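You operate a simulated robot arm through the tools that you are given. There is no shell and no other tool. Be economical: measure what you need, move in short steps, check, and stop when the job is done.

You run a simulated two-armed robot. Do the job below in one go: nothing can be reset, and whatever is moved stays where it is left.

## Task
Pick up the orange rod canister from the top of the blue table with one hand, pass it to the other hand and put it on the counter top. Set down upright: orange rod canister.

The check looks at the end state, three seconds after you hand in, the way a careful person would. Anything else that was tipped, shoved, dropped, spilled or broken makes it a failure.

## Robot
Two 7-joint arms with two-finger parallel grippers on one trunk, on a base that drives. Base frame: it is fixed to the floor where the robot stands at the start and does not move with it; the origin is under the middle of the robot, x ahead of it, y to its left, z up; the surface under the hand at the start is at about z = 800. Readings come in mm, degrees, newtons and seconds.
The left shoulder is at the start at [70, 177, 1120], the right one opposite. With the tool pointing down near the work surface each hand reaches from about 280 to 720 mm from the robot's upright axis, wherever it stands, measured 20 degrees to its own side. Places, roughly: counter top [-2300, 2200, 900]. Payload 3.43 kg a hand.
Tool frame (each hand has its own): the origin (TCP) lies between the finger pads and is the grasp point; the fingertips stand 30 mm ahead of it; z points along the fingers, y is the line along which they close. Largest opening 94 mm; finger width 28, thickness 10; the body of the gripper, 50 by 96 mm, starts 55 mm behind the TCP.
Orientation is told as [roll, pitch, yaw] about the base's x, y, z axes, in that order, counted from this pose: with the fingers straight down and closing along the base's y, the tool's x points along the base's -x, its y along +y and its z along -z.

## Interface
- The arms move only by the tool send_rows. It takes "left_plan", "right_plan" or both (then of equal length, played together; a hand with none holds still); each is a list of rows, each a list of 2 entries, a list of its own where there are three numbers: the shift along the tool's x, y, z in units of 400 mm (1.0 is 400 mm), then the turn, a rotation vector about the tool's x, y, z in units of 90 degrees (1.0 is 90 degrees). In form: [[[dx, dy, dz], [rx, ry, rz]], ...]. A call has 1 to 8 rows; each row is the pose to reach, as a shift and turn from the pose commanded when the call began, along the tool's axes at that moment. "left_hand" and "right_hand" are, for a hand that has rows, the opening, from 0 (shut) to 1 (fully open), set as the call begins (left out, the last holds). A call with a number of a shift or a turn outside -1 to 1 is refused whole. A row lasts 0.2 s, in which the tool goes at most 50 mm and 8.6 degrees; a call with a longer step from one row to the next is refused whole, and so is a gripper value outside its range. Where a pose cannot be reached the arm comes as near as it can. A force on the tool above 40 N (or 10 N above the force at the start of the call, whichever is more), or a blocked arm, ends the call early, and 0.2 s more pass. The fingers move at their own pace (about 153 mm/s each) and stop on an object; they squeeze with about 36 N. The grip force told is the motor's: it shows also when the fingers shut on nothing. Time passes only in rows, and 0.2 s behind the last, so rows that repeat a pose let the fingers close. It gives the time, the measured TCP pose, the force on the tool (base axes), the opening and the grip force at its end, in the units of the frame above (readings bear some noise), with the torque about the TCP (base axes, N m) and any sound that the robot's microphone picked up.
- Cameras (640 x 400 px; columns grow to the right, rows downward): "scene" is now at [132.8, -14.2, 1435]; the picture's right is [-0.17, -0.99, -0.00], its down [-0.60, 0.10, -0.79] and it looks along [0.78, -0.13, -0.61] (base axes); focal length 255 px, centre (320, 200). "left" rides on the left gripper at [76, -14, -103] in its tool frame; the picture's right is [0.18, 0.98, 0.00], its down [-0.75, 0.14, -0.64] and it looks along [-0.63, 0.12, 0.77] (tool axes); focal length 243 px, centre (320, 200). "right" rides on the right gripper at [76, 14, -102] in its tool frame; the picture's right is [-0.18, 0.98, 0.00], its down [-0.75, -0.14, -0.64] and it looks along [-0.63, -0.12, 0.77] (tool axes); focal length 243 px, centre (320, 200). There is no depth. A picture from a camera that has moved, and an enlarged one, comes with that camera's place and axes in the base frame and with its lens.
- get_image(camera): a new picture of that camera. No time passes.
- move_column(by): slides the trunk up (or, below 0, down) by that many mm; the arms and the scene camera ride with it, the base frame stays. It gives what a move gives, with no picture.
- base_move(legs): drives the robot by 1 to 6 legs, each [ahead, turn to the left] in mm and degrees, along the robot's own axes; the way and the turn of a leg run together, so that a leg with both is an arc; at most 1500 mm and 180 degrees a leg. The arms and the cameras ride along, it lands a little off, and it stops where it bumps. It gives what a move gives.
- turn_head(pan, tilt): turns the head with the scene camera to pan (to the left, within 86 degrees either way) and tilt (down, from -29 to 69), counted from straight ahead of the robot. It gives what a move gives.
- zoom(camera, box): a new picture of the part [left, top, right, bottom] of that camera's present view, enlarged. No time passes.
- job_done(): hands the job in; it is judged then, once.

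Work in short steps. Places have to be worked out from the pictures, the camera data and where the tool is seen: move nearer, look again, correct. Check each grasp and each placing, and mend what went wrong. You have 120 turns and 100 pictures in all, those below and enlarged ones among them. Open the grippers and draw the arms clear of the work before you hand the job in, unless the task says otherwise; then end with one line.

The tools are called as name(argument=value, ...) on one line, values as JSON. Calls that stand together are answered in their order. send_rows: Moves the arms, as the interface text tells. Its arguments: {"type":"object","properties":{"left_plan":{"type":"array","items":{"type":"array"}},"left_hand":{"type":"number"},"right_plan":{"type":"array","items":{"type":"array"}},"right_hand":{"type":"number"}},"required":[]} The other tools are called the same way: move_column (by) slides the trunk up or down; base_move (legs) drives the base; turn_head (pan, tilt) turns the head that bears the scene camera; get_image (camera) takes a picture; zoom (camera, box) takes an enlarged picture of a part of a camera's view; job_done () hands the job in.

At the start:

```text
t: 0.0
left_tool_pos: [575.4, 115.6, 1109.0]
left_tcp_rot: [-0.1, 0.0, 0.0]
left_force: [0.4, 0.1, 0.0]
left_moment: [0.0, 0.01, -0.01]
left_grip_width: 93.7
left_gripper_force: 0.1
right_tool_pos: [442.9, -266.8, 1139.0]
right_tcp_rot: [0.0, -0.1, 0.0]
right_force: [0.0, 0.5, 0.4]
right_moment: [0.01, -0.03, 0.02]
right_grip_width: 94.1
right_gripper_force: 0.1
trunk travel left (down, up): [-700.0, 140.0]
robot x, y, heading: [-3.0, 2.2, 0.2]
head pan, tilt: [-9.7, 37.3]
```

scene: 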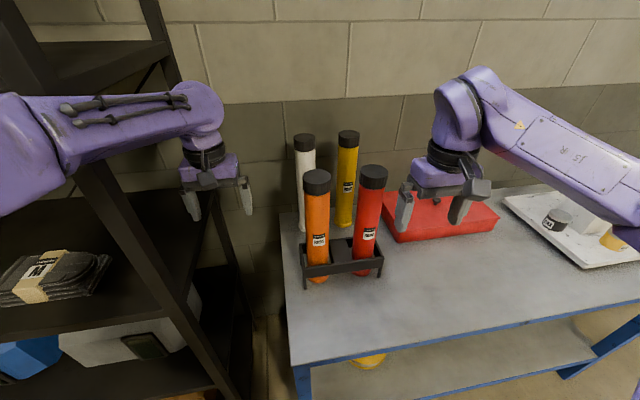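
right: 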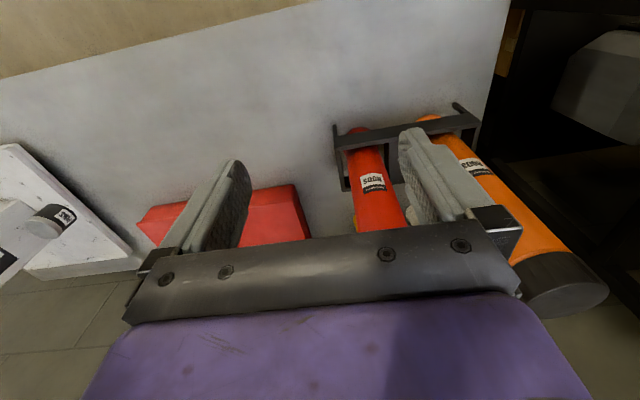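
left: 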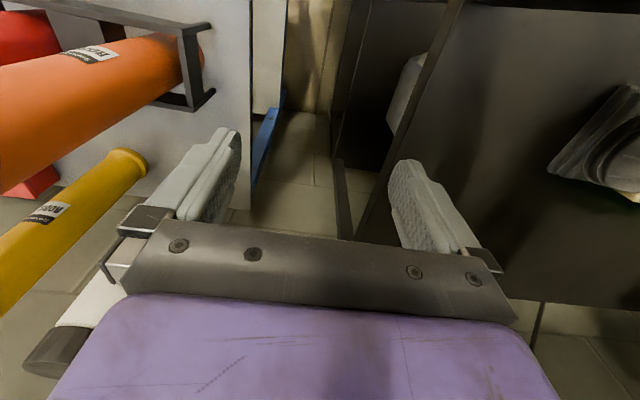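

The orange rod stands in a rack at about x 590, y -80, with its top near z 1140. I zoom in on it to get better measurements.

zoom(camera="scene", box=[240, 120, 440, 300])

move_column(by=140)

get_image(camera="scene")

```text
2.22 times, centred on (340, 210) of scene
camera zoom: at [132.8, -14.2, 1435.0], right [-0.17, -0.99, 0.0], down [-0.6, 0.1, -0.79], along [0.78, -0.13, -0.61], focal length 567 px, centre (276, 178)
```

zoom: 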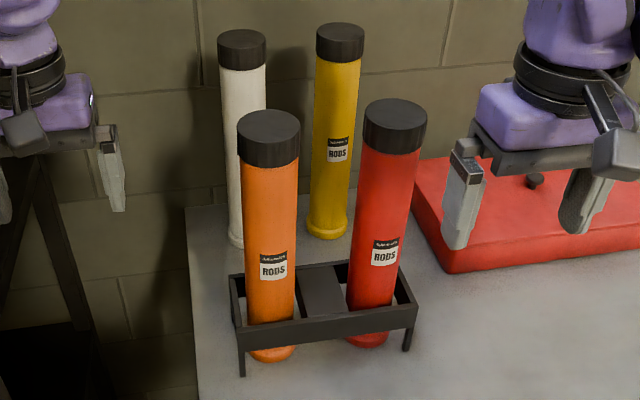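

```text
t: 1.7
left_tool_pos: [574.7, 115.7, 1247.0]
left_tcp_rot: [0.0, 0.0, 0.0]
left_force: [0.5, -0.7, -0.7]
left_moment: [0.01, 0.03, -0.01]
left_grip_width: 93.9
left_gripper_force: 0.1
right_tool_pos: [445.8, -267.7, 1278.5]
right_tcp_rot: [0.0, 0.0, -0.1]
right_force: [-0.1, -0.3, 0.5]
right_moment: [-0.01, 0.01, -0.01]
right_grip_width: 94.1
right_gripper_force: 0.0
trunk travel left (down, up): [-840.0, 0.0]
robot x, y, heading: [1.8, 4.5, 0.0]
head pan, tilt: [-9.7, 37.3]
```

```text
95 pictures are left
camera scene: at [132.9, -14.3, 1574.9], right [-0.17, -0.99, 0.0], down [-0.6, 0.1, -0.79], along [0.78, -0.13, -0.61], focal length 255 px, centre (320, 200)
```

scene: 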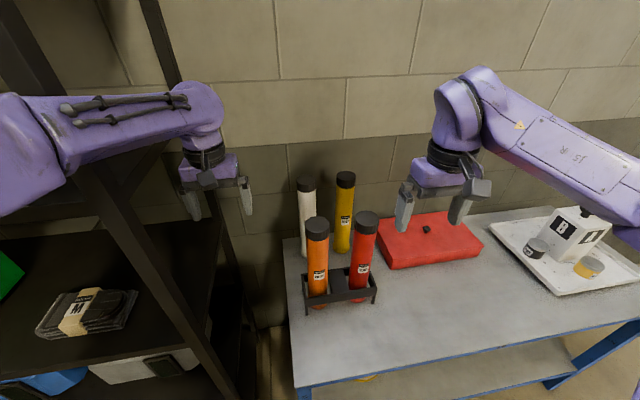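

I take a second zoom from the raised camera to triangulate the rod.

zoom(camera="scene", box=[270, 160, 430, 320])

```text
2.50 times, centred on (350, 240) of scene
camera zoom: at [132.9, -14.3, 1574.9], right [-0.17, -0.99, 0.0], down [-0.6, 0.1, -0.79], along [0.78, -0.13, -0.61], focal length 638 px, centre (245, 100)
```

zoom: 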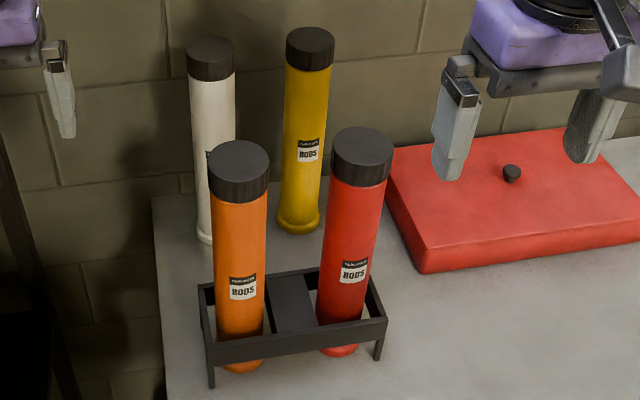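

The cap top comes out at about [583, -84, 1155], with a body about 52 mm wide, and the red rod is about 124 mm to the right. I move the right hand over it at height and the left hand back out of the way.

send_rows(right_plan=[[[-0.057, 0.077, 0], [0, 0, 0]], [[-0.114, 0.153, 0], [0, 0, 0]], [[-0.171, 0.23, 0], [0, 0, 0]], [[-0.228, 0.307, 0], [0, 0, 0]], [[-0.285, 0.383, 0], [0, 0, 0]], [[-0.343, 0.46, 0], [0, 0, 0]], [[-0.343, 0.46, 0], [0, 0, 0]]], left_plan=[[[0.06, 0.04, 0], [0, 0, 0]], [[0.12, 0.08, 0], [0, 0, 0]], [[0.18, 0.12, 0], [0, 0, 0]], [[0.24, 0.16, 0], [0, 0, 0]], [[0.3, 0.2, 0], [0, 0, 0]], [[0.3, 0.2, 0], [0, 0, 0]], [[0.3, 0.2, 0], [0, 0, 0]]], right_hand=1)

get_image(camera="right")

get_image(camera="scene")

```text
t: 2.7
left_tool_pos: [493.5, 163.9, 1247.5]
left_tcp_rot: [0.1, -0.6, -1.2]
left_force: [29.6, -1.3, -9.3]
left_moment: [-0.58, 1.85, -1.54]
left_grip_width: 94.0
left_gripper_force: 0.0
right_tool_pos: [530.4, -160.2, 1275.5]
right_tcp_rot: [0.3, 0.1, -0.3]
right_force: [-1.7, -0.1, 0.6]
right_moment: [-0.03, -0.06, 0.04]
right_grip_width: 94.0
right_gripper_force: 0.0
trunk travel left (down, up): [-840.0, 0.0]
robot x, y, heading: [-0.1, 0.2, -0.1]
head pan, tilt: [-9.7, 37.3]
stopped in row 4 (left hand): the force on the tool passed its limit at 67 N (the readings are from after the stop); the commanded pose is now the measured one
```

```text
93 pictures are left
camera right: at [454.1, -147.1, 1379.2], right [0.19, 0.98, 0.01], down [0.75, -0.15, 0.64], along [0.63, -0.12, -0.77], focal length 243 px, centre (320, 200)
```

right: 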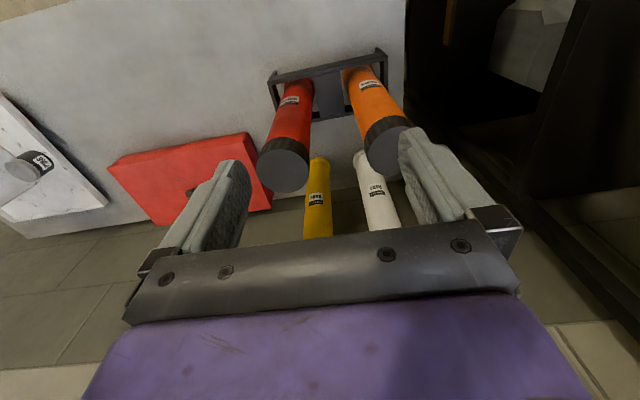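

```text
92 pictures are left
camera scene: at [136.7, -22.3, 1574.5], right [-0.18, -0.98, 0.0], down [-0.6, 0.11, -0.79], along [0.78, -0.14, -0.61], focal length 255 px, centre (320, 200)
```

scene: 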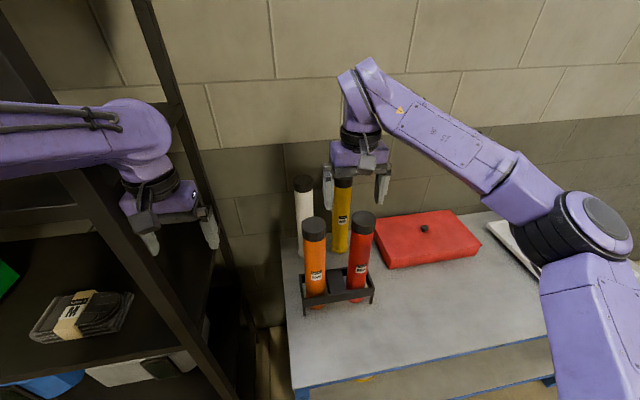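

The left gripper touched the shelf post. I move it forward and right, away from the post, and hold the right hand still meanwhile.

send_rows(left_plan=[[[-0.06, -0.04, 0], [0, 0, 0]], [[-0.1, -0.1, 0], [0, 0, 0]], [[-0.1, -0.14, 0], [0, 0, 0]], [[-0.1, -0.14, 0], [0, 0, 0]]])

get_image(camera="scene")

get_image(camera="left")

```text
t: 3.7
left_tool_pos: [527.5, 118.1, 1250.8]
left_tcp_rot: [-0.3, -0.6, -0.8]
left_force: [0.1, 0.5, 0.8]
left_moment: [-0.03, 0.01, 0.02]
left_grip_width: 94.0
left_gripper_force: 0.2
right_tool_pos: [527.9, -150.5, 1278.6]
right_tcp_rot: [0.1, -0.1, -0.1]
right_force: [0.7, 0.4, -0.6]
right_moment: [-0.02, 0.02, 0.0]
right_grip_width: 94.0
right_gripper_force: 0.0
trunk travel left (down, up): [-840.0, 0.0]
robot x, y, heading: [-2.2, -1.0, -0.5]
head pan, tilt: [-9.7, 37.3]
```

```text
91 pictures are left
camera scene: at [132.0, -12.0, 1575.1], right [-0.17, -0.98, 0.0], down [-0.6, 0.1, -0.8], along [0.78, -0.14, -0.61], focal length 255 px, centre (320, 200)
```

scene: 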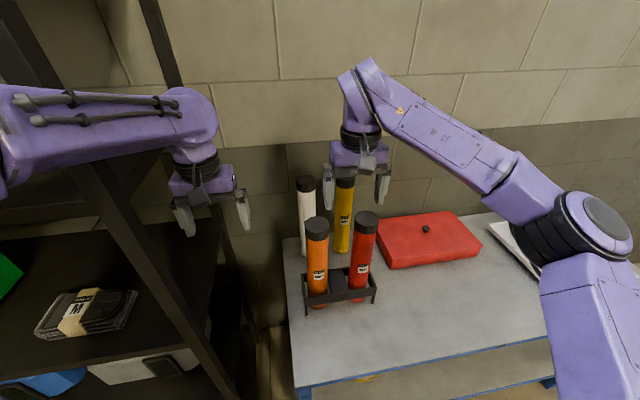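

```text
90 pictures are left
camera left: at [449.6, 104.8, 1352.8], right [-0.17, 0.98, -0.01], down [0.75, 0.14, 0.65], along [0.64, 0.11, -0.76], focal length 243 px, centre (320, 200)
```

left: 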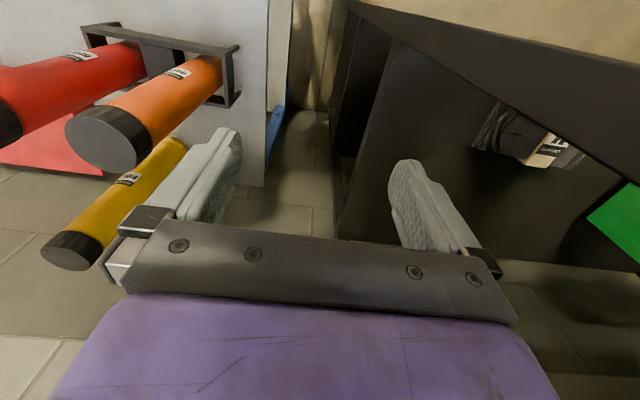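

The left hand is free again. I move the right hand the rest of the way, directly above the orange rod.

send_rows(right_plan=[[[-0.069, 0.083, 0], [0, 0, 0]], [[-0.1375, 0.166, 0], [0, 0, 0]], [[-0.1375, 0.166, 0], [0, 0, 0]]])

get_image(camera="right")

get_image(camera="scene")

```text
t: 4.5
left_tool_pos: [527.6, 112.6, 1252.2]
left_tcp_rot: [-0.1, -0.6, -0.6]
left_force: [0.0, -0.3, -0.2]
left_moment: [0.02, 0.0, -0.02]
left_grip_width: 94.0
left_gripper_force: 0.1
right_tool_pos: [581.4, -89.2, 1279.6]
right_tcp_rot: [0.1, -0.1, -0.1]
right_force: [0.2, -0.9, -0.5]
right_moment: [0.01, -0.01, -0.02]
right_grip_width: 93.7
right_gripper_force: 0.0
trunk travel left (down, up): [-840.0, 0.0]
robot x, y, heading: [4.5, -1.2, 0.0]
head pan, tilt: [-9.7, 37.3]
```

```text
89 pictures are left
camera right: at [505.1, -75.5, 1381.3], right [0.19, 0.98, 0.0], down [0.75, -0.14, 0.64], along [0.63, -0.12, -0.77], focal length 243 px, centre (320, 200)
```

right: 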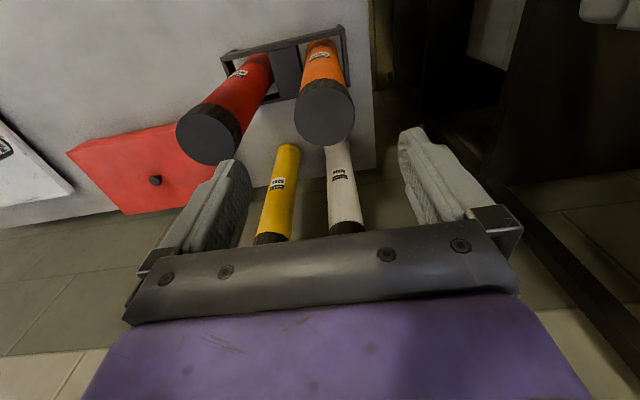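

```text
88 pictures are left
camera scene: at [132.1, -17.1, 1575.0], right [-0.17, -0.98, 0.0], down [-0.6, 0.11, -0.8], along [0.78, -0.14, -0.61], focal length 255 px, centre (320, 200)
```

scene: 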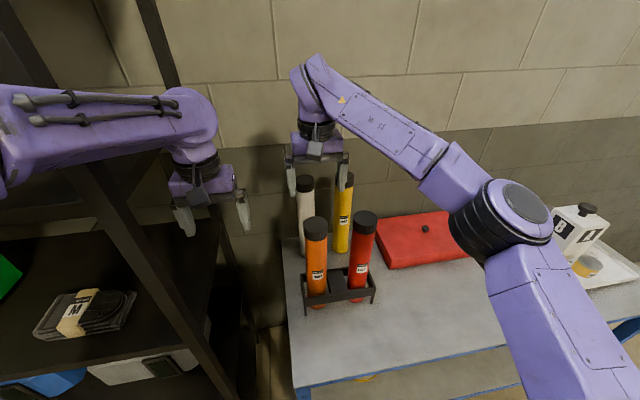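

The right camera puts the cap at about (586, -87), nearly under the TCP. I descend until the fingertips are just above the cap and look.

send_rows(right_plan=[[[-0.005, 0.002, 0.07], [0, 0, 0]], [[-0.01, 0.004, 0.14], [0, 0, 0]], [[-0.01, 0.004, 0.205], [0, 0, 0]], [[-0.01, 0.004, 0.205], [0, 0, 0]]])

get_image(camera="right")

zoom(camera="scene", box=[240, 120, 420, 300])

```text
t: 5.5
left_tool_pos: [528.2, 116.2, 1250.2]
left_tcp_rot: [-0.3, -0.6, -0.7]
left_force: [0.3, 0.5, 0.2]
left_moment: [0.02, -0.03, 0.0]
left_grip_width: 94.1
left_gripper_force: 0.0
right_tool_pos: [586.5, -86.3, 1196.0]
right_tcp_rot: [0.0, 0.0, -0.1]
right_force: [-0.3, 0.1, -0.6]
right_moment: [-0.02, 0.05, 0.0]
right_grip_width: 94.1
right_gripper_force: 0.1
trunk travel left (down, up): [-840.0, 0.0]
robot x, y, heading: [-2.1, -3.1, -0.6]
head pan, tilt: [-9.7, 37.3]
```

```text
87 pictures are left
camera right: at [509.8, -71.6, 1298.3], right [0.19, 0.98, 0.0], down [0.75, -0.14, 0.64], along [0.63, -0.12, -0.77], focal length 243 px, centre (320, 200)
```

right: 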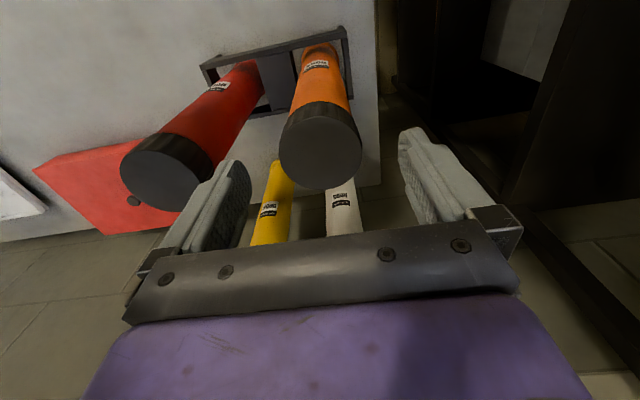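

```text
2.22 times, centred on (330, 210) of scene
camera zoom: at [132.7, -13.8, 1575.0], right [-0.17, -0.98, 0.0], down [-0.6, 0.1, -0.8], along [0.78, -0.14, -0.61], focal length 567 px, centre (298, 178)
```

zoom: 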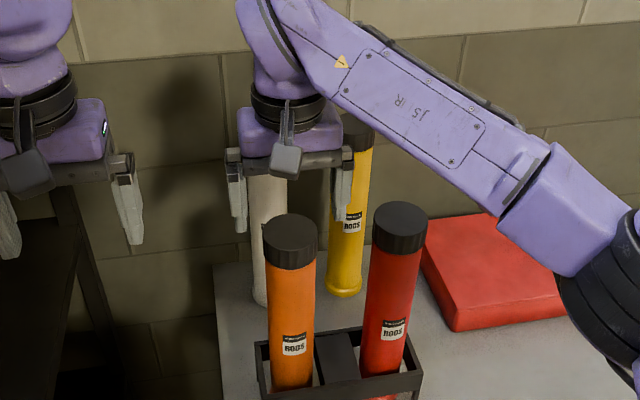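

The cap looks centred between the fingers, consistent with a top at z 1155. I go down another 78 mm so the pads straddle the cap and upper body.

send_rows(right_plan=[[[0, 0, 0.07], [0, 0, 0]], [[0, 0, 0.14], [0, 0, 0]], [[0, 0, 0.195], [0, 0, 0]], [[0, 0, 0.195], [0, 0, 0]]])

get_image(camera="right")

zoom(camera="scene", box=[240, 120, 420, 300])

```text
t: 6.5
left_tool_pos: [528.4, 114.5, 1250.5]
left_tcp_rot: [-0.2, -0.6, -0.7]
left_force: [-0.6, 0.4, 1.4]
left_moment: [-0.03, -0.02, 0.01]
left_grip_width: 93.9
left_gripper_force: 0.1
right_tool_pos: [587.2, -84.1, 1116.3]
right_tcp_rot: [0.1, 0.0, -0.1]
right_force: [0.5, -0.2, 0.4]
right_moment: [0.02, 0.01, 0.04]
right_grip_width: 94.0
right_gripper_force: 0.1
trunk travel left (down, up): [-840.0, 0.0]
robot x, y, heading: [-3.1, 0.0, -0.3]
head pan, tilt: [-9.7, 37.3]
```

```text
85 pictures are left
camera right: at [510.2, -70.8, 1218.9], right [0.19, 0.98, 0.0], down [0.75, -0.14, 0.64], along [0.63, -0.12, -0.77], focal length 243 px, centre (320, 200)
```

right: 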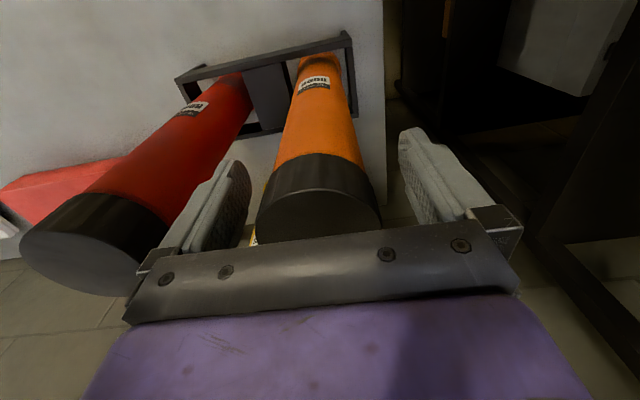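

```text
2.22 times, centred on (330, 210) of scene
camera zoom: at [132.8, -14.8, 1575.0], right [-0.17, -0.98, 0.0], down [-0.6, 0.1, -0.79], along [0.78, -0.14, -0.61], focal length 567 px, centre (298, 178)
```

zoom: 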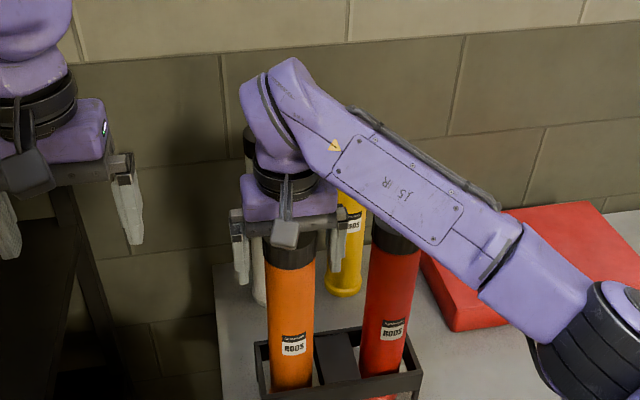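

The fingers straddle the cap evenly. I close the right hand.

send_rows(right_plan=[[[0, 0, 0], [0, 0, 0]], [[0, 0, 0], [0, 0, 0]], [[0, 0, 0], [0, 0, 0]]], right_hand=0)

get_image(camera="right")

```text
t: 7.3
left_tool_pos: [528.6, 116.2, 1250.3]
left_tcp_rot: [-0.3, -0.6, -0.7]
left_force: [0.4, -0.9, -0.6]
left_moment: [-0.02, 0.01, -0.02]
left_grip_width: 94.0
left_gripper_force: 0.0
right_tool_pos: [586.3, -83.5, 1116.8]
right_tcp_rot: [0.1, 0.0, -0.1]
right_force: [1.2, 0.0, 0.1]
right_moment: [-0.05, 0.07, -0.01]
right_grip_width: 65.2
right_gripper_force: 36.1
trunk travel left (down, up): [-840.0, 0.0]
robot x, y, heading: [-1.2, 1.4, 0.1]
head pan, tilt: [-9.7, 37.3]
```

```text
83 pictures are left
camera right: at [510.3, -70.9, 1219.0], right [0.19, 0.98, 0.0], down [0.75, -0.14, 0.64], along [0.63, -0.12, -0.77], focal length 243 px, centre (320, 200)
```

right: 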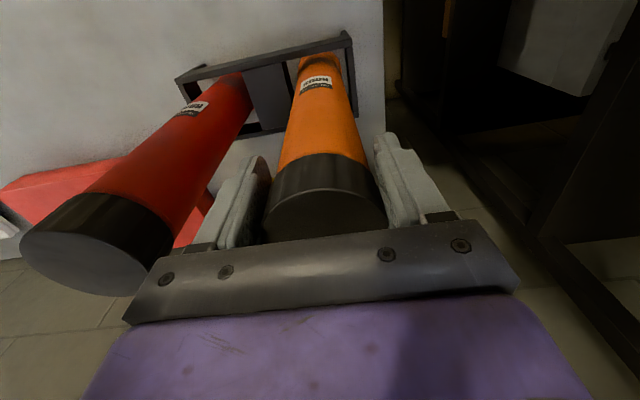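

Held at 65 mm with 36 N. I lift it straight up by 20 mm first and then to 150 mm.

send_rows(right_plan=[[[0, 0, -0.05], [0, 0, 0]], [[0, 0, -0.12], [0, 0, 0]], [[0, 0, -0.2], [0, 0, 0]], [[0, 0, -0.28], [0, 0, 0]], [[0, 0, -0.36], [0, 0, 0]], [[0, 0, -0.38], [0, 0, 0]], [[0, 0, -0.38], [0, 0, 0]]])

get_image(camera="scene")

```text
t: 8.9
left_tool_pos: [527.8, 114.1, 1250.0]
left_tcp_rot: [-0.2, -0.5, -0.7]
left_force: [-0.7, 0.0, 0.2]
left_moment: [0.02, -0.01, 0.0]
left_grip_width: 93.9
left_gripper_force: 0.0
right_tool_pos: [587.5, -85.9, 1270.3]
right_tcp_rot: [0.1, 0.0, -0.2]
right_force: [0.3, -0.3, 0.1]
right_moment: [0.0, -0.02, -0.03]
right_grip_width: 0.2
right_gripper_force: 32.9
trunk travel left (down, up): [-840.0, 0.0]
robot x, y, heading: [-2.0, 1.8, -0.0]
head pan, tilt: [-9.7, 37.3]
```

```text
82 pictures are left
camera scene: at [133.2, -14.9, 1575.0], right [-0.17, -0.98, 0.0], down [-0.6, 0.1, -0.79], along [0.78, -0.14, -0.61], focal length 255 px, centre (320, 200)
```

scene: 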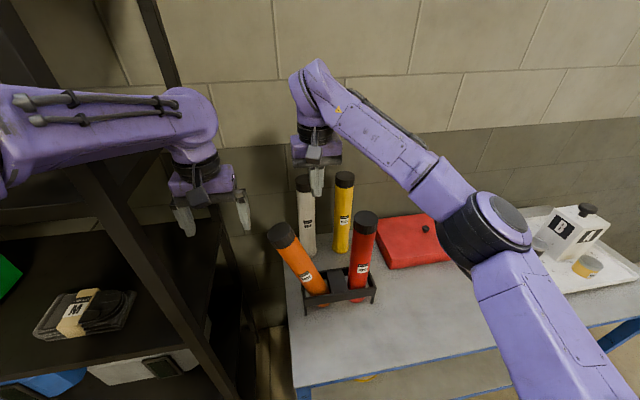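

The rod slipped out and is now leaning left in the rack. I look closely before mending this.

zoom(camera="scene", box=[240, 160, 400, 320])

get_image(camera="right")

get_image(camera="left")

```text
2.50 times, centred on (320, 240) of scene
camera zoom: at [133.2, -14.9, 1575.0], right [-0.17, -0.98, 0.0], down [-0.6, 0.1, -0.79], along [0.78, -0.14, -0.61], focal length 638 px, centre (320, 100)
```

zoom: 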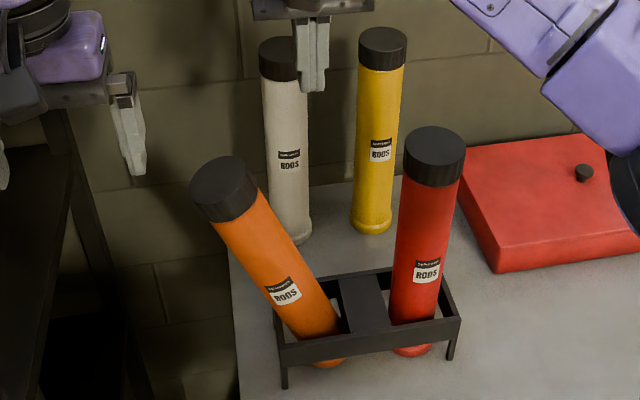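

```text
80 pictures are left
camera right: at [509.8, -72.7, 1372.5], right [0.19, 0.98, 0.0], down [0.75, -0.14, 0.64], along [0.63, -0.12, -0.77], focal length 243 px, centre (320, 200)
```

right: 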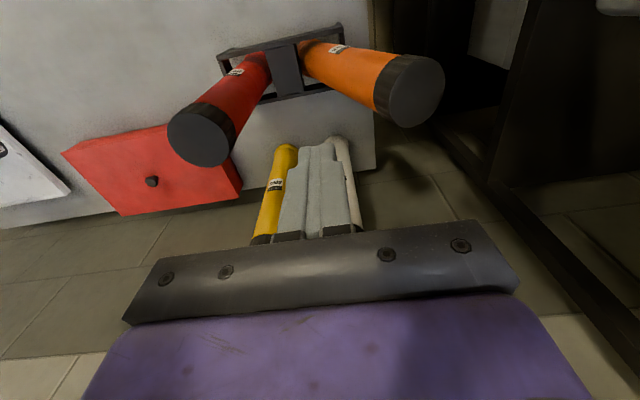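

```text
79 pictures are left
camera left: at [450.5, 102.5, 1352.7], right [-0.17, 0.99, -0.01], down [0.75, 0.13, 0.65], along [0.64, 0.11, -0.76], focal length 243 px, centre (320, 200)
```

left: 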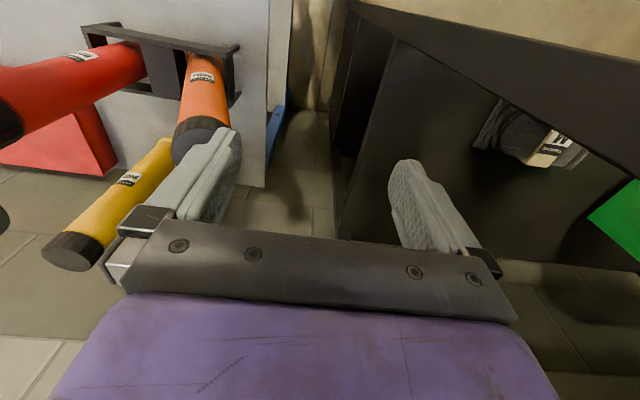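

The cap is slick or was gripped off-centre. The rod now leans about 19° to +y, with its cap at about (597, 3, 1115), and nothing else has moved. I'll regrip it on the body with the right hand pointing forward. First I draw the hand back and pitch it up.

send_rows(right_plan=[[[0.06, 0, 0], [0, -0.05, 0]], [[0.12, 0, 0], [0, -0.14, 0]], [[0.18, 0, 0], [0, -0.23, 0]], [[0.24, 0, 0], [0, -0.32, 0]], [[0.3, 0, 0.05], [0, -0.41, 0]], [[0.35, 0, 0.1], [0, -0.5, 0]], [[0.35, 0, 0.15], [0, -0.59, 0]], [[0.35, 0, 0.15], [0, -0.59, 0]]], right_hand=1)

```text
t: 10.7
left_tool_pos: [528.9, 115.2, 1251.2]
left_tcp_rot: [-0.1, -0.5, -0.7]
left_force: [0.1, 0.4, -0.2]
left_moment: [0.02, 0.0, 0.02]
left_grip_width: 93.9
left_gripper_force: 0.1
right_tool_pos: [446.4, -84.7, 1210.1]
right_tcp_rot: [0.1, -53.2, -0.1]
right_force: [0.0, 0.8, 0.4]
right_moment: [0.01, 0.02, 0.0]
right_grip_width: 94.0
right_gripper_force: 0.0
right hand out of reach, approached as far as the arm can: row 5, 6
trunk travel left (down, up): [-840.0, 0.0]
robot x, y, heading: [-1.3, -2.6, -0.1]
head pan, tilt: [-9.7, 37.3]
```

I continue to a 90° pitch, going down about 100 mm.

send_rows(right_plan=[[[0.04, 0, 0.03], [0, -0.085, 0]], [[0.08, 0, 0.06], [0, -0.17, 0]], [[0.12, 0, 0.09], [0, -0.255, 0]], [[0.16, 0, 0.12], [0, -0.34, 0]], [[0.2, 0, 0.15], [0, -0.41, 0]], [[0.2, 0, 0.15], [0, -0.41, 0]]])

get_image(camera="right")

get_image(camera="scene")

```text
t: 11.7
left_tool_pos: [528.1, 113.3, 1250.1]
left_tcp_rot: [-0.1, -0.4, -0.6]
left_force: [0.3, -0.4, -0.2]
left_moment: [0.04, 0.06, 0.02]
left_grip_width: 94.0
left_gripper_force: 0.1
right_tool_pos: [462.2, -73.6, 1178.1]
right_tcp_rot: [-99.5, -76.4, 104.0]
right_force: [0.3, -0.4, 0.0]
right_moment: [0.02, 0.01, 0.02]
right_grip_width: 94.1
right_gripper_force: 0.0
trunk travel left (down, up): [-840.0, 0.0]
robot x, y, heading: [-1.7, 1.4, -0.2]
head pan, tilt: [-9.7, 37.3]
stopped in row 4 (right hand): the arm was blocked; the commanded pose is now the measured one
```

```text
78 pictures are left
camera right: at [362.9, -85.9, 1095.8], right [-0.08, 1.0, -0.05], down [-0.67, -0.02, 0.74], along [0.74, 0.09, 0.67], focal length 243 px, centre (320, 200)
```

right: 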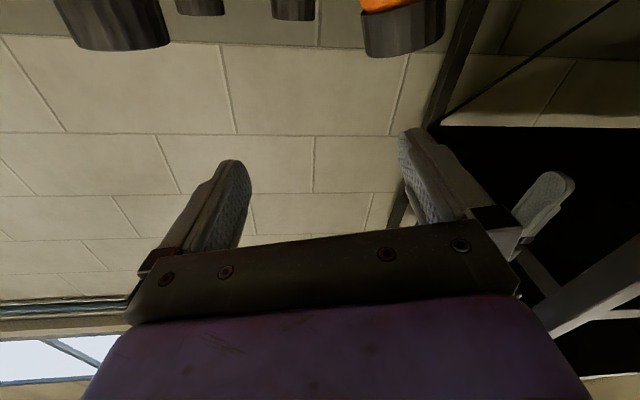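

```text
77 pictures are left
camera scene: at [134.1, -17.5, 1574.9], right [-0.17, -0.98, 0.0], down [-0.6, 0.11, -0.79], along [0.78, -0.14, -0.61], focal length 255 px, centre (320, 200)
```

scene: 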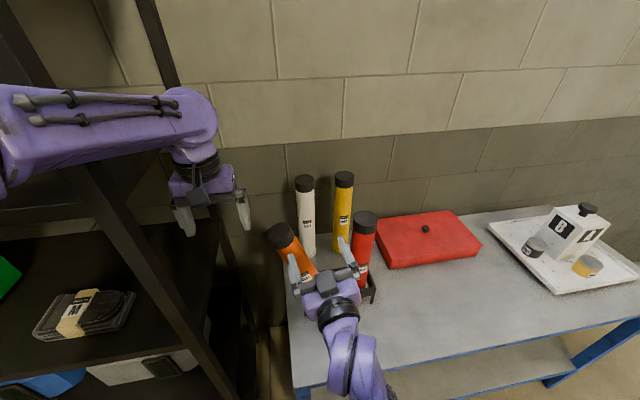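

The hand already points forward, rolled about 13° the way the rod leans. I lower it to grasp height, still well in front of the rod.

send_rows(right_plan=[[[0.09, 0.029, -0.008], [0, 0, 0]], [[0.18, 0.058, -0.016], [0, 0, 0]], [[0.27, 0.087, -0.024], [0, 0, 0]], [[0.36, 0.116, -0.032], [0, 0, 0]], [[0.458, 0.144, -0.04], [0, 0, 0]], [[0.458, 0.144, -0.04], [0, 0, 0]]])

get_image(camera="right")

get_image(camera="scene")

```text
t: 12.3
left_tool_pos: [526.7, 114.9, 1251.1]
left_tcp_rot: [-0.2, -0.6, -0.8]
left_force: [-0.7, 0.2, -0.3]
left_moment: [0.0, -0.02, -0.01]
left_grip_width: 94.2
left_gripper_force: 0.0
right_tool_pos: [431.5, -45.0, 1090.2]
right_tcp_rot: [-95.2, -66.2, 106.0]
right_force: [0.1, -0.2, 0.5]
right_moment: [-0.02, 0.0, 0.01]
right_grip_width: 94.0
right_gripper_force: 0.1
right hand out of reach, approached as far as the arm can: row 2, 3
trunk travel left (down, up): [-840.0, 0.0]
robot x, y, heading: [1.4, 0.7, -0.2]
head pan, tilt: [-9.7, 37.3]
stopped in row 3 (right hand): the arm was blocked; the commanded pose is now the measured one
```

```text
76 pictures are left
camera right: at [336.3, -82.3, 1011.0], right [-0.18, 0.96, -0.23], down [-0.69, 0.04, 0.72], along [0.7, 0.29, 0.65], focal length 243 px, centre (320, 200)
```

right: 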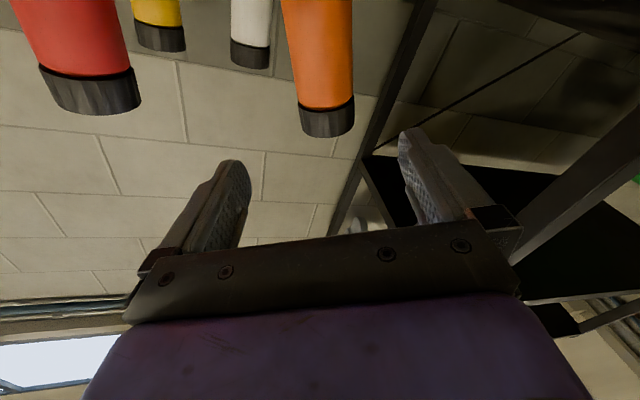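

```text
75 pictures are left
camera scene: at [131.4, -15.4, 1575.1], right [-0.17, -0.98, 0.0], down [-0.6, 0.11, -0.8], along [0.78, -0.14, -0.61], focal length 255 px, centre (320, 200)
```

scene: 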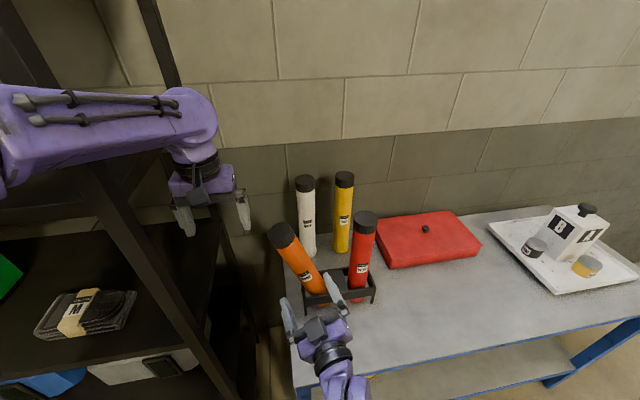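

The arm is cramped close to the body but the orientation is nearly right, with a 23° roll and an 11° yaw. I lower the column 105 mm to bring the hand to grasp height.

move_column(by=-105)

zoom(camera="scene", box=[220, 140, 420, 340])

get_image(camera="right")

```text
t: 13.7
left_tool_pos: [526.3, 115.8, 1146.4]
left_tcp_rot: [-0.3, -0.5, -0.7]
left_force: [0.7, 0.1, -0.2]
left_moment: [0.04, 0.02, -0.02]
left_grip_width: 94.3
left_gripper_force: 0.1
right_tool_pos: [431.8, -44.3, 984.2]
right_tcp_rot: [-95.1, -66.2, 105.9]
right_force: [0.2, 0.3, 0.2]
right_moment: [0.0, 0.02, 0.01]
right_grip_width: 94.0
right_gripper_force: 0.1
trunk travel left (down, up): [-735.0, 105.0]
robot x, y, heading: [0.6, 1.0, -0.1]
head pan, tilt: [-9.7, 37.3]
```

```text
2.00 times, centred on (320, 240) of scene
camera zoom: at [132.4, -14.5, 1470.0], right [-0.17, -0.98, 0.0], down [-0.6, 0.1, -0.8], along [0.78, -0.14, -0.61], focal length 511 px, centre (320, 120)
```

zoom: 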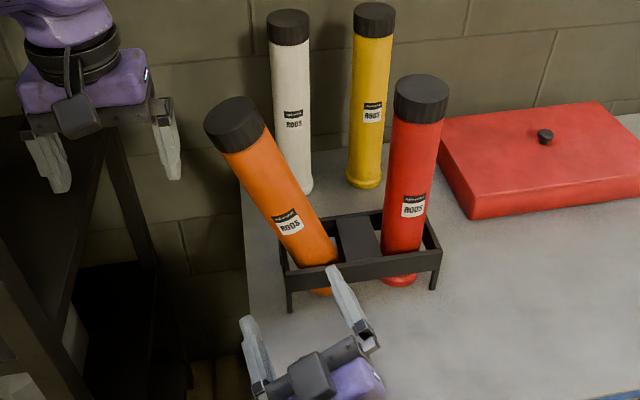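

```text
73 pictures are left
camera right: at [337.0, -81.7, 905.8], right [-0.18, 0.96, -0.23], down [-0.69, 0.04, 0.72], along [0.7, 0.29, 0.65], focal length 243 px, centre (320, 200)
```

right: 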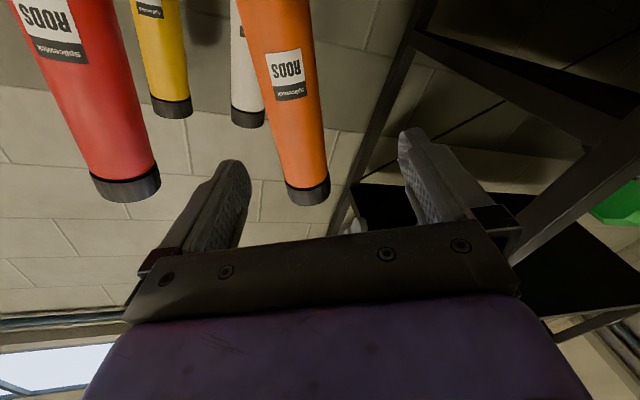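

The hand is level with the label area, and the rod axis at z 985 is near (585, -50). I advance half way and straighten the yaw a little.

send_rows(right_plan=[[[0.008, -0.013, 0.06], [0.04, 0, 0.01]], [[0.016, -0.026, 0.12], [0.08, 0, 0.02]], [[0.024, -0.04, 0.182], [0.11, 0, 0.03]], [[0.024, -0.04, 0.182], [0.11, 0, 0.03]]])

get_image(camera="right")

zoom(camera="scene", box=[220, 140, 420, 340])

```text
t: 14.2
left_tool_pos: [527.7, 114.8, 1146.4]
left_tcp_rot: [-0.2, -0.6, -0.8]
left_force: [-1.0, 0.2, -0.2]
left_moment: [0.01, -0.02, 0.0]
left_grip_width: 93.8
left_gripper_force: 0.0
right_tool_pos: [431.0, -22.0, 958.5]
right_tcp_rot: [-94.4, -56.6, 107.5]
right_force: [0.0, 0.6, 0.6]
right_moment: [-0.01, -0.04, 0.03]
right_grip_width: 94.0
right_gripper_force: 0.0
right hand out of reach, approached as far as the arm can: row 1, 2
trunk travel left (down, up): [-735.0, 105.0]
robot x, y, heading: [0.1, -2.5, -0.3]
head pan, tilt: [-9.7, 37.3]
stopped in row 2 (right hand): the arm was blocked; the commanded pose is now the measured one
```

```text
72 pictures are left
camera right: at [340.8, -75.3, 882.5], right [-0.2, 0.9, -0.39], down [-0.72, 0.13, 0.68], along [0.66, 0.42, 0.62], focal length 243 px, centre (320, 200)
```

right: 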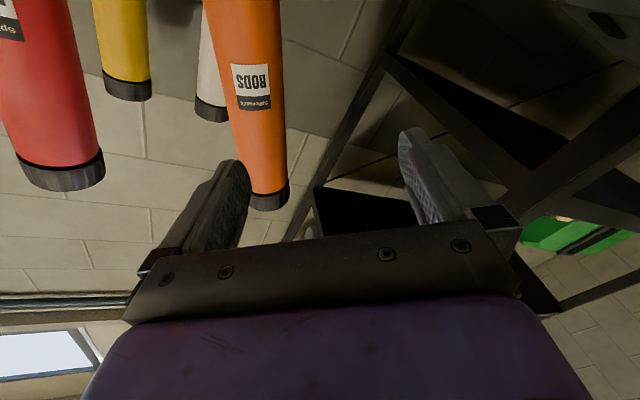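

```text
2.00 times, centred on (320, 240) of scene
camera zoom: at [132.5, -14.6, 1470.0], right [-0.17, -0.98, 0.0], down [-0.6, 0.1, -0.79], along [0.78, -0.14, -0.61], focal length 511 px, centre (320, 120)
```

zoom: 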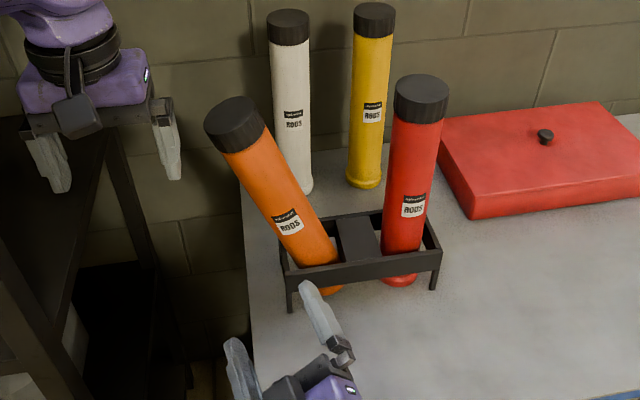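

A wrist limit is blocking the level posture. A 45° downward pitch should do for a body grip, so I unwind to that pose with the hand higher and clear.

send_rows(right_plan=[[[-0.028, -0.042, 0.003], [-0.001, 0.069, 0.05]], [[-0.056, -0.083, 0.007], [-0.002, 0.138, 0.1]], [[-0.085, -0.125, 0.01], [-0.002, 0.207, 0.15]], [[-0.113, -0.167, 0.014], [-0.003, 0.276, 0.2]], [[-0.141, -0.208, 0.017], [-0.004, 0.345, 0.25]], [[-0.17, -0.25, 0.02], [-0.005, 0.414, 0.3]], [[-0.198, -0.291, 0.024], [-0.005, 0.483, 0.35]], [[-0.226, -0.333, 0.027], [-0.006, 0.551, 0.401]]])

get_image(camera="right")

get_image(camera="scene")

```text
t: 15.0
left_tool_pos: [527.6, 115.2, 1146.7]
left_tcp_rot: [-0.1, -0.6, -0.7]
left_force: [0.4, 0.3, -0.9]
left_moment: [0.0, 0.0, 0.04]
left_grip_width: 93.8
left_gripper_force: 0.0
right_tool_pos: [421.1, -40.1, 950.2]
right_tcp_rot: [-65.8, -52.6, 79.7]
right_force: [-0.1, -0.1, 0.7]
right_moment: [0.0, 0.01, 0.0]
right_grip_width: 94.2
right_gripper_force: 0.0
trunk travel left (down, up): [-735.0, 105.0]
robot x, y, heading: [3.7, -2.2, -0.2]
head pan, tilt: [-9.7, 37.3]
stopped in row 3 (right hand): the arm was blocked; the commanded pose is now the measured one
```

```text
70 pictures are left
camera right: at [310.6, -90.5, 907.4], right [-0.25, 0.88, -0.4], down [-0.49, 0.24, 0.84], along [0.83, 0.4, 0.38], focal length 243 px, centre (320, 200)
```

right: 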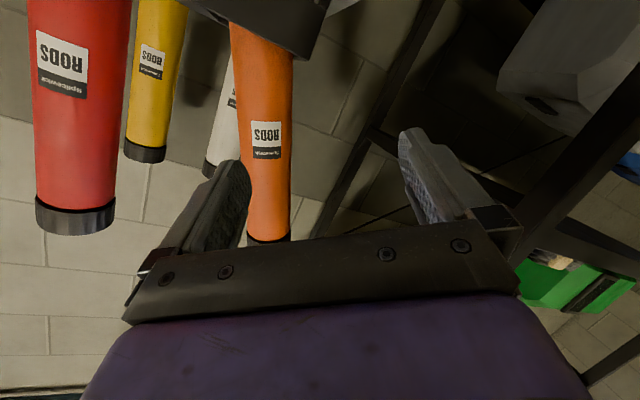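

```text
69 pictures are left
camera scene: at [132.7, -14.8, 1469.9], right [-0.17, -0.98, 0.0], down [-0.6, 0.1, -0.79], along [0.78, -0.14, -0.61], focal length 255 px, centre (320, 200)
```

scene: 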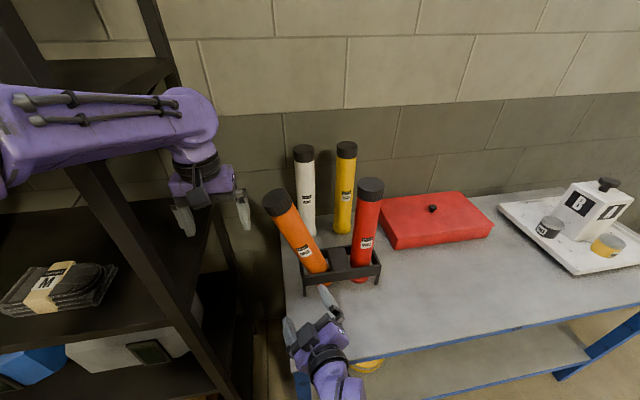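

Something blocks the arm. I tilt the head down to see the forearm and elbow.

turn_head(pan=-15, tilt=65)

get_image(camera="scene")

```text
t: 15.9
left_tool_pos: [527.0, 115.8, 1145.0]
left_tcp_rot: [-0.3, -0.6, -0.8]
left_force: [0.1, -0.9, -0.4]
left_moment: [-0.02, 0.0, 0.01]
left_grip_width: 94.0
left_gripper_force: 0.1
right_tool_pos: [420.8, -38.1, 950.4]
right_tcp_rot: [-66.0, -52.8, 79.6]
right_force: [0.1, 0.6, -1.2]
right_moment: [-0.02, 0.02, -0.01]
right_grip_width: 93.9
right_gripper_force: 0.1
trunk travel left (down, up): [-735.0, 105.0]
robot x, y, heading: [2.7, -0.4, -0.2]
head pan, tilt: [-15.0, 65.0]
```

```text
68 pictures are left
camera scene: at [105.7, -15.6, 1433.8], right [-0.26, -0.96, 0.0], down [-0.87, 0.24, -0.42], along [0.41, -0.11, -0.91], focal length 255 px, centre (320, 200)
```

scene: 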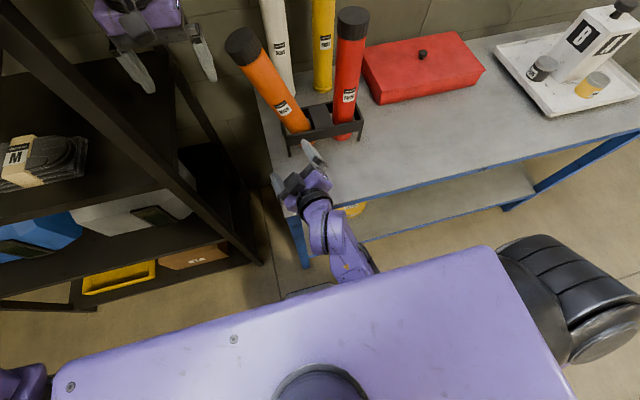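

The forearm is tucked against the trunk. I try moving the hand right, up and slightly forward with no rotation to free it.

send_rows(right_plan=[[[-0.0125, -0.072, -0.002], [0, 0, 0]], [[-0.025, -0.144, -0.004], [0, 0, 0]], [[-0.0375, -0.215, -0.006], [0, 0, 0]], [[-0.05, -0.287, -0.008], [0, 0, 0]]])

get_image(camera="scene")

```text
t: 16.9
left_tool_pos: [528.0, 115.5, 1146.2]
left_tcp_rot: [-0.2, -0.4, -0.7]
left_force: [0.8, 0.2, 0.1]
left_moment: [-0.03, 0.01, -0.01]
left_grip_width: 94.0
left_gripper_force: 0.2
right_tool_pos: [466.9, -111.1, 1025.9]
right_tcp_rot: [-65.9, -53.1, 79.6]
right_force: [-0.1, -0.2, 0.0]
right_moment: [-0.02, 0.0, -0.01]
right_grip_width: 93.8
right_gripper_force: 0.0
right hand out of reach, approached as far as the arm can: row 3, 4
trunk travel left (down, up): [-735.0, 105.0]
robot x, y, heading: [1.8, 0.3, -0.3]
head pan, tilt: [-15.0, 65.0]
```

```text
67 pictures are left
camera scene: at [106.6, -15.5, 1433.6], right [-0.26, -0.96, 0.0], down [-0.87, 0.24, -0.42], along [0.41, -0.11, -0.91], focal length 255 px, centre (320, 200)
```

scene: 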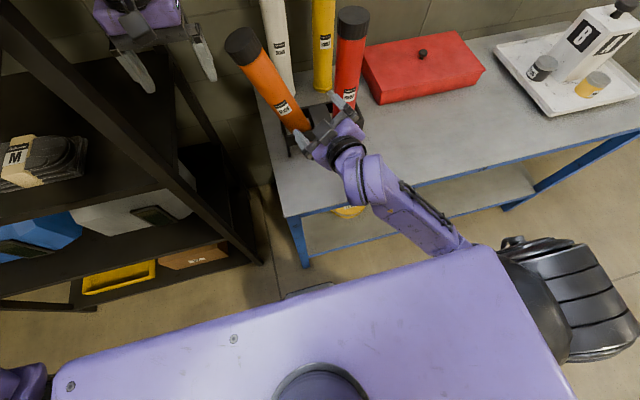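

It's free. I move forward a little and take the excess roll off.

send_rows(right_plan=[[[-0.013, 0.004, 0.034], [0, 0, 0.06]], [[-0.027, 0.008, 0.068], [0, 0, 0.12]], [[-0.04, 0.013, 0.103], [0, 0, 0.18]], [[-0.04, 0.013, 0.103], [0, 0, 0.18]]])

get_image(camera="scene")

get_image(camera="right")

```text
t: 17.9
left_tool_pos: [526.8, 115.5, 1145.2]
left_tcp_rot: [-0.3, -0.5, -0.7]
left_force: [0.1, -0.3, 0.3]
left_moment: [-0.01, 0.0, -0.01]
left_grip_width: 93.7
left_gripper_force: 0.0
right_tool_pos: [505.0, -90.4, 1028.3]
right_tcp_rot: [-51.1, -66.8, 62.6]
right_force: [-0.1, 0.2, -0.4]
right_moment: [0.03, 0.02, -0.02]
right_grip_width: 94.1
right_gripper_force: 0.0
trunk travel left (down, up): [-735.0, 105.0]
robot x, y, heading: [-2.7, -2.2, 0.0]
head pan, tilt: [-15.0, 65.0]
```

```text
66 pictures are left
camera scene: at [105.6, -15.9, 1433.7], right [-0.26, -0.96, 0.0], down [-0.87, 0.24, -0.42], along [0.41, -0.11, -0.91], focal length 255 px, centre (320, 200)
```

scene: 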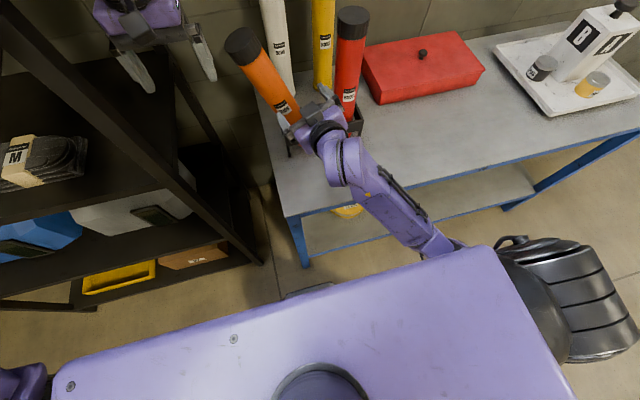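

```text
65 pictures are left
camera right: at [390.5, -120.6, 978.4], right [-0.19, 0.97, -0.13], down [-0.45, 0.03, 0.89], along [0.87, 0.23, 0.43], focal length 243 px, centre (320, 200)
```

right: 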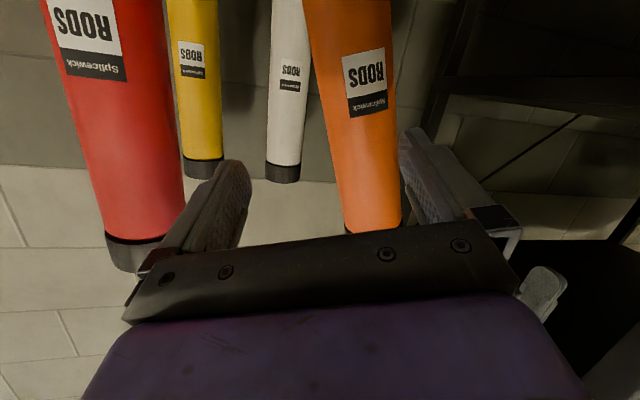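

Control is good again. The hand is rolled about 19° to match the rod, and the rod axis at z 1025 is near (572, -40). I shift sideways in front of the rod and check.

send_rows(right_plan=[[[-0.015, 0.066, -0.026], [0, 0, 0]], [[-0.038, 0.121, -0.004], [0, 0, 0]], [[-0.038, 0.121, -0.004], [0, 0, 0]]])

get_image(camera="right")

zoom(camera="scene", box=[200, 0, 400, 200])

```text
t: 18.7
left_tool_pos: [527.8, 115.0, 1145.3]
left_tcp_rot: [-0.2, -0.7, -0.7]
left_force: [0.5, -0.1, -0.5]
left_moment: [0.04, 0.01, 0.0]
left_grip_width: 94.0
left_gripper_force: 0.0
right_tool_pos: [495.9, -41.9, 1027.2]
right_tcp_rot: [-51.1, -66.9, 62.6]
right_force: [0.0, 0.0, -0.2]
right_moment: [-0.02, 0.01, -0.02]
right_grip_width: 94.3
right_gripper_force: 0.0
trunk travel left (down, up): [-735.0, 105.0]
robot x, y, heading: [2.9, 1.8, -0.1]
head pan, tilt: [-15.0, 65.0]
```

```text
64 pictures are left
camera right: at [380.3, -71.6, 978.0], right [-0.19, 0.97, -0.13], down [-0.45, 0.03, 0.89], along [0.87, 0.23, 0.43], focal length 243 px, centre (320, 200)
```

right: 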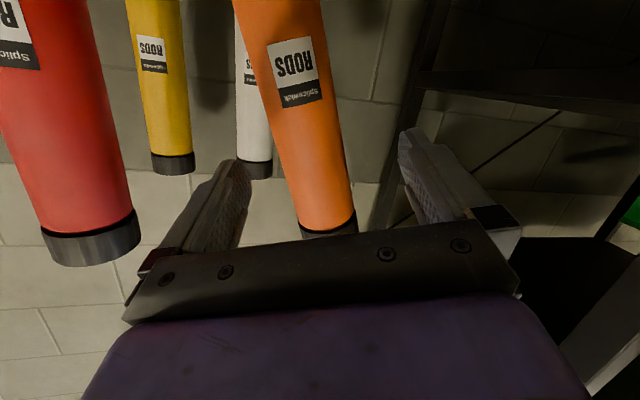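

```text
2.00 times, centred on (300, 100) of scene
camera zoom: at [105.5, -16.5, 1433.7], right [-0.26, -0.96, 0.0], down [-0.87, 0.24, -0.42], along [0.41, -0.11, -0.91], focal length 511 px, centre (360, 400)
```

zoom: 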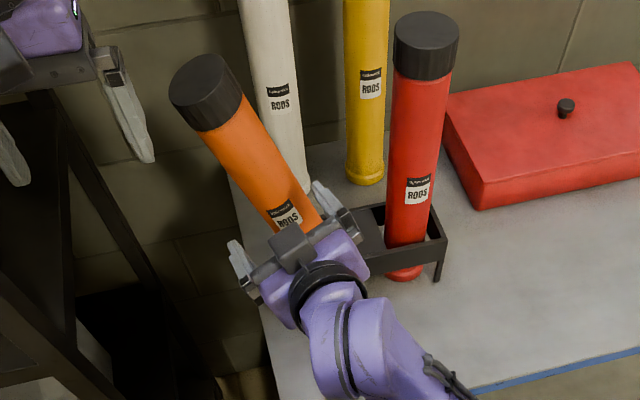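

The roll matches the rod axis and the lateral alignment is good. I advance about 84 mm to straddle the body.

send_rows(right_plan=[[[-0.01, -0.012, 0.07], [0, 0, 0]], [[-0.02, -0.024, 0.14], [0, 0, 0]], [[-0.029, -0.035, 0.206], [0, 0, 0]], [[-0.029, -0.035, 0.206], [0, 0, 0]]])

get_image(camera="right")

zoom(camera="scene", box=[200, 0, 400, 200])

```text
t: 19.7
left_tool_pos: [526.8, 116.8, 1145.1]
left_tcp_rot: [-0.2, -0.6, -0.7]
left_force: [-1.0, -0.6, 0.1]
left_moment: [-0.05, 0.02, 0.02]
left_grip_width: 94.1
left_gripper_force: 0.0
right_tool_pos: [578.2, -35.6, 1019.7]
right_tcp_rot: [-51.2, -66.9, 62.8]
right_force: [-0.2, -0.1, 0.4]
right_moment: [0.01, -0.02, 0.01]
right_grip_width: 93.9
right_gripper_force: 0.1
trunk travel left (down, up): [-735.0, 105.0]
robot x, y, heading: [-1.4, -1.2, -0.3]
head pan, tilt: [-15.0, 65.0]
```

```text
62 pictures are left
camera right: at [463.3, -66.7, 970.7], right [-0.19, 0.97, -0.13], down [-0.45, 0.03, 0.89], along [0.87, 0.23, 0.43], focal length 243 px, centre (320, 200)
```

right: 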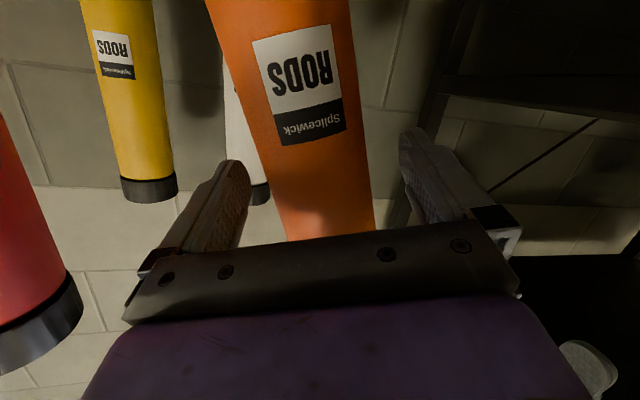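

```text
2.00 times, centred on (300, 100) of scene
camera zoom: at [105.4, -15.7, 1433.7], right [-0.26, -0.96, 0.0], down [-0.87, 0.24, -0.42], along [0.41, -0.11, -0.91], focal length 511 px, centre (360, 400)
```

zoom: 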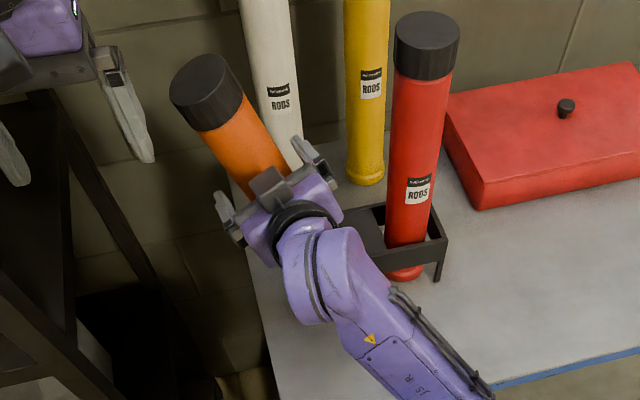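

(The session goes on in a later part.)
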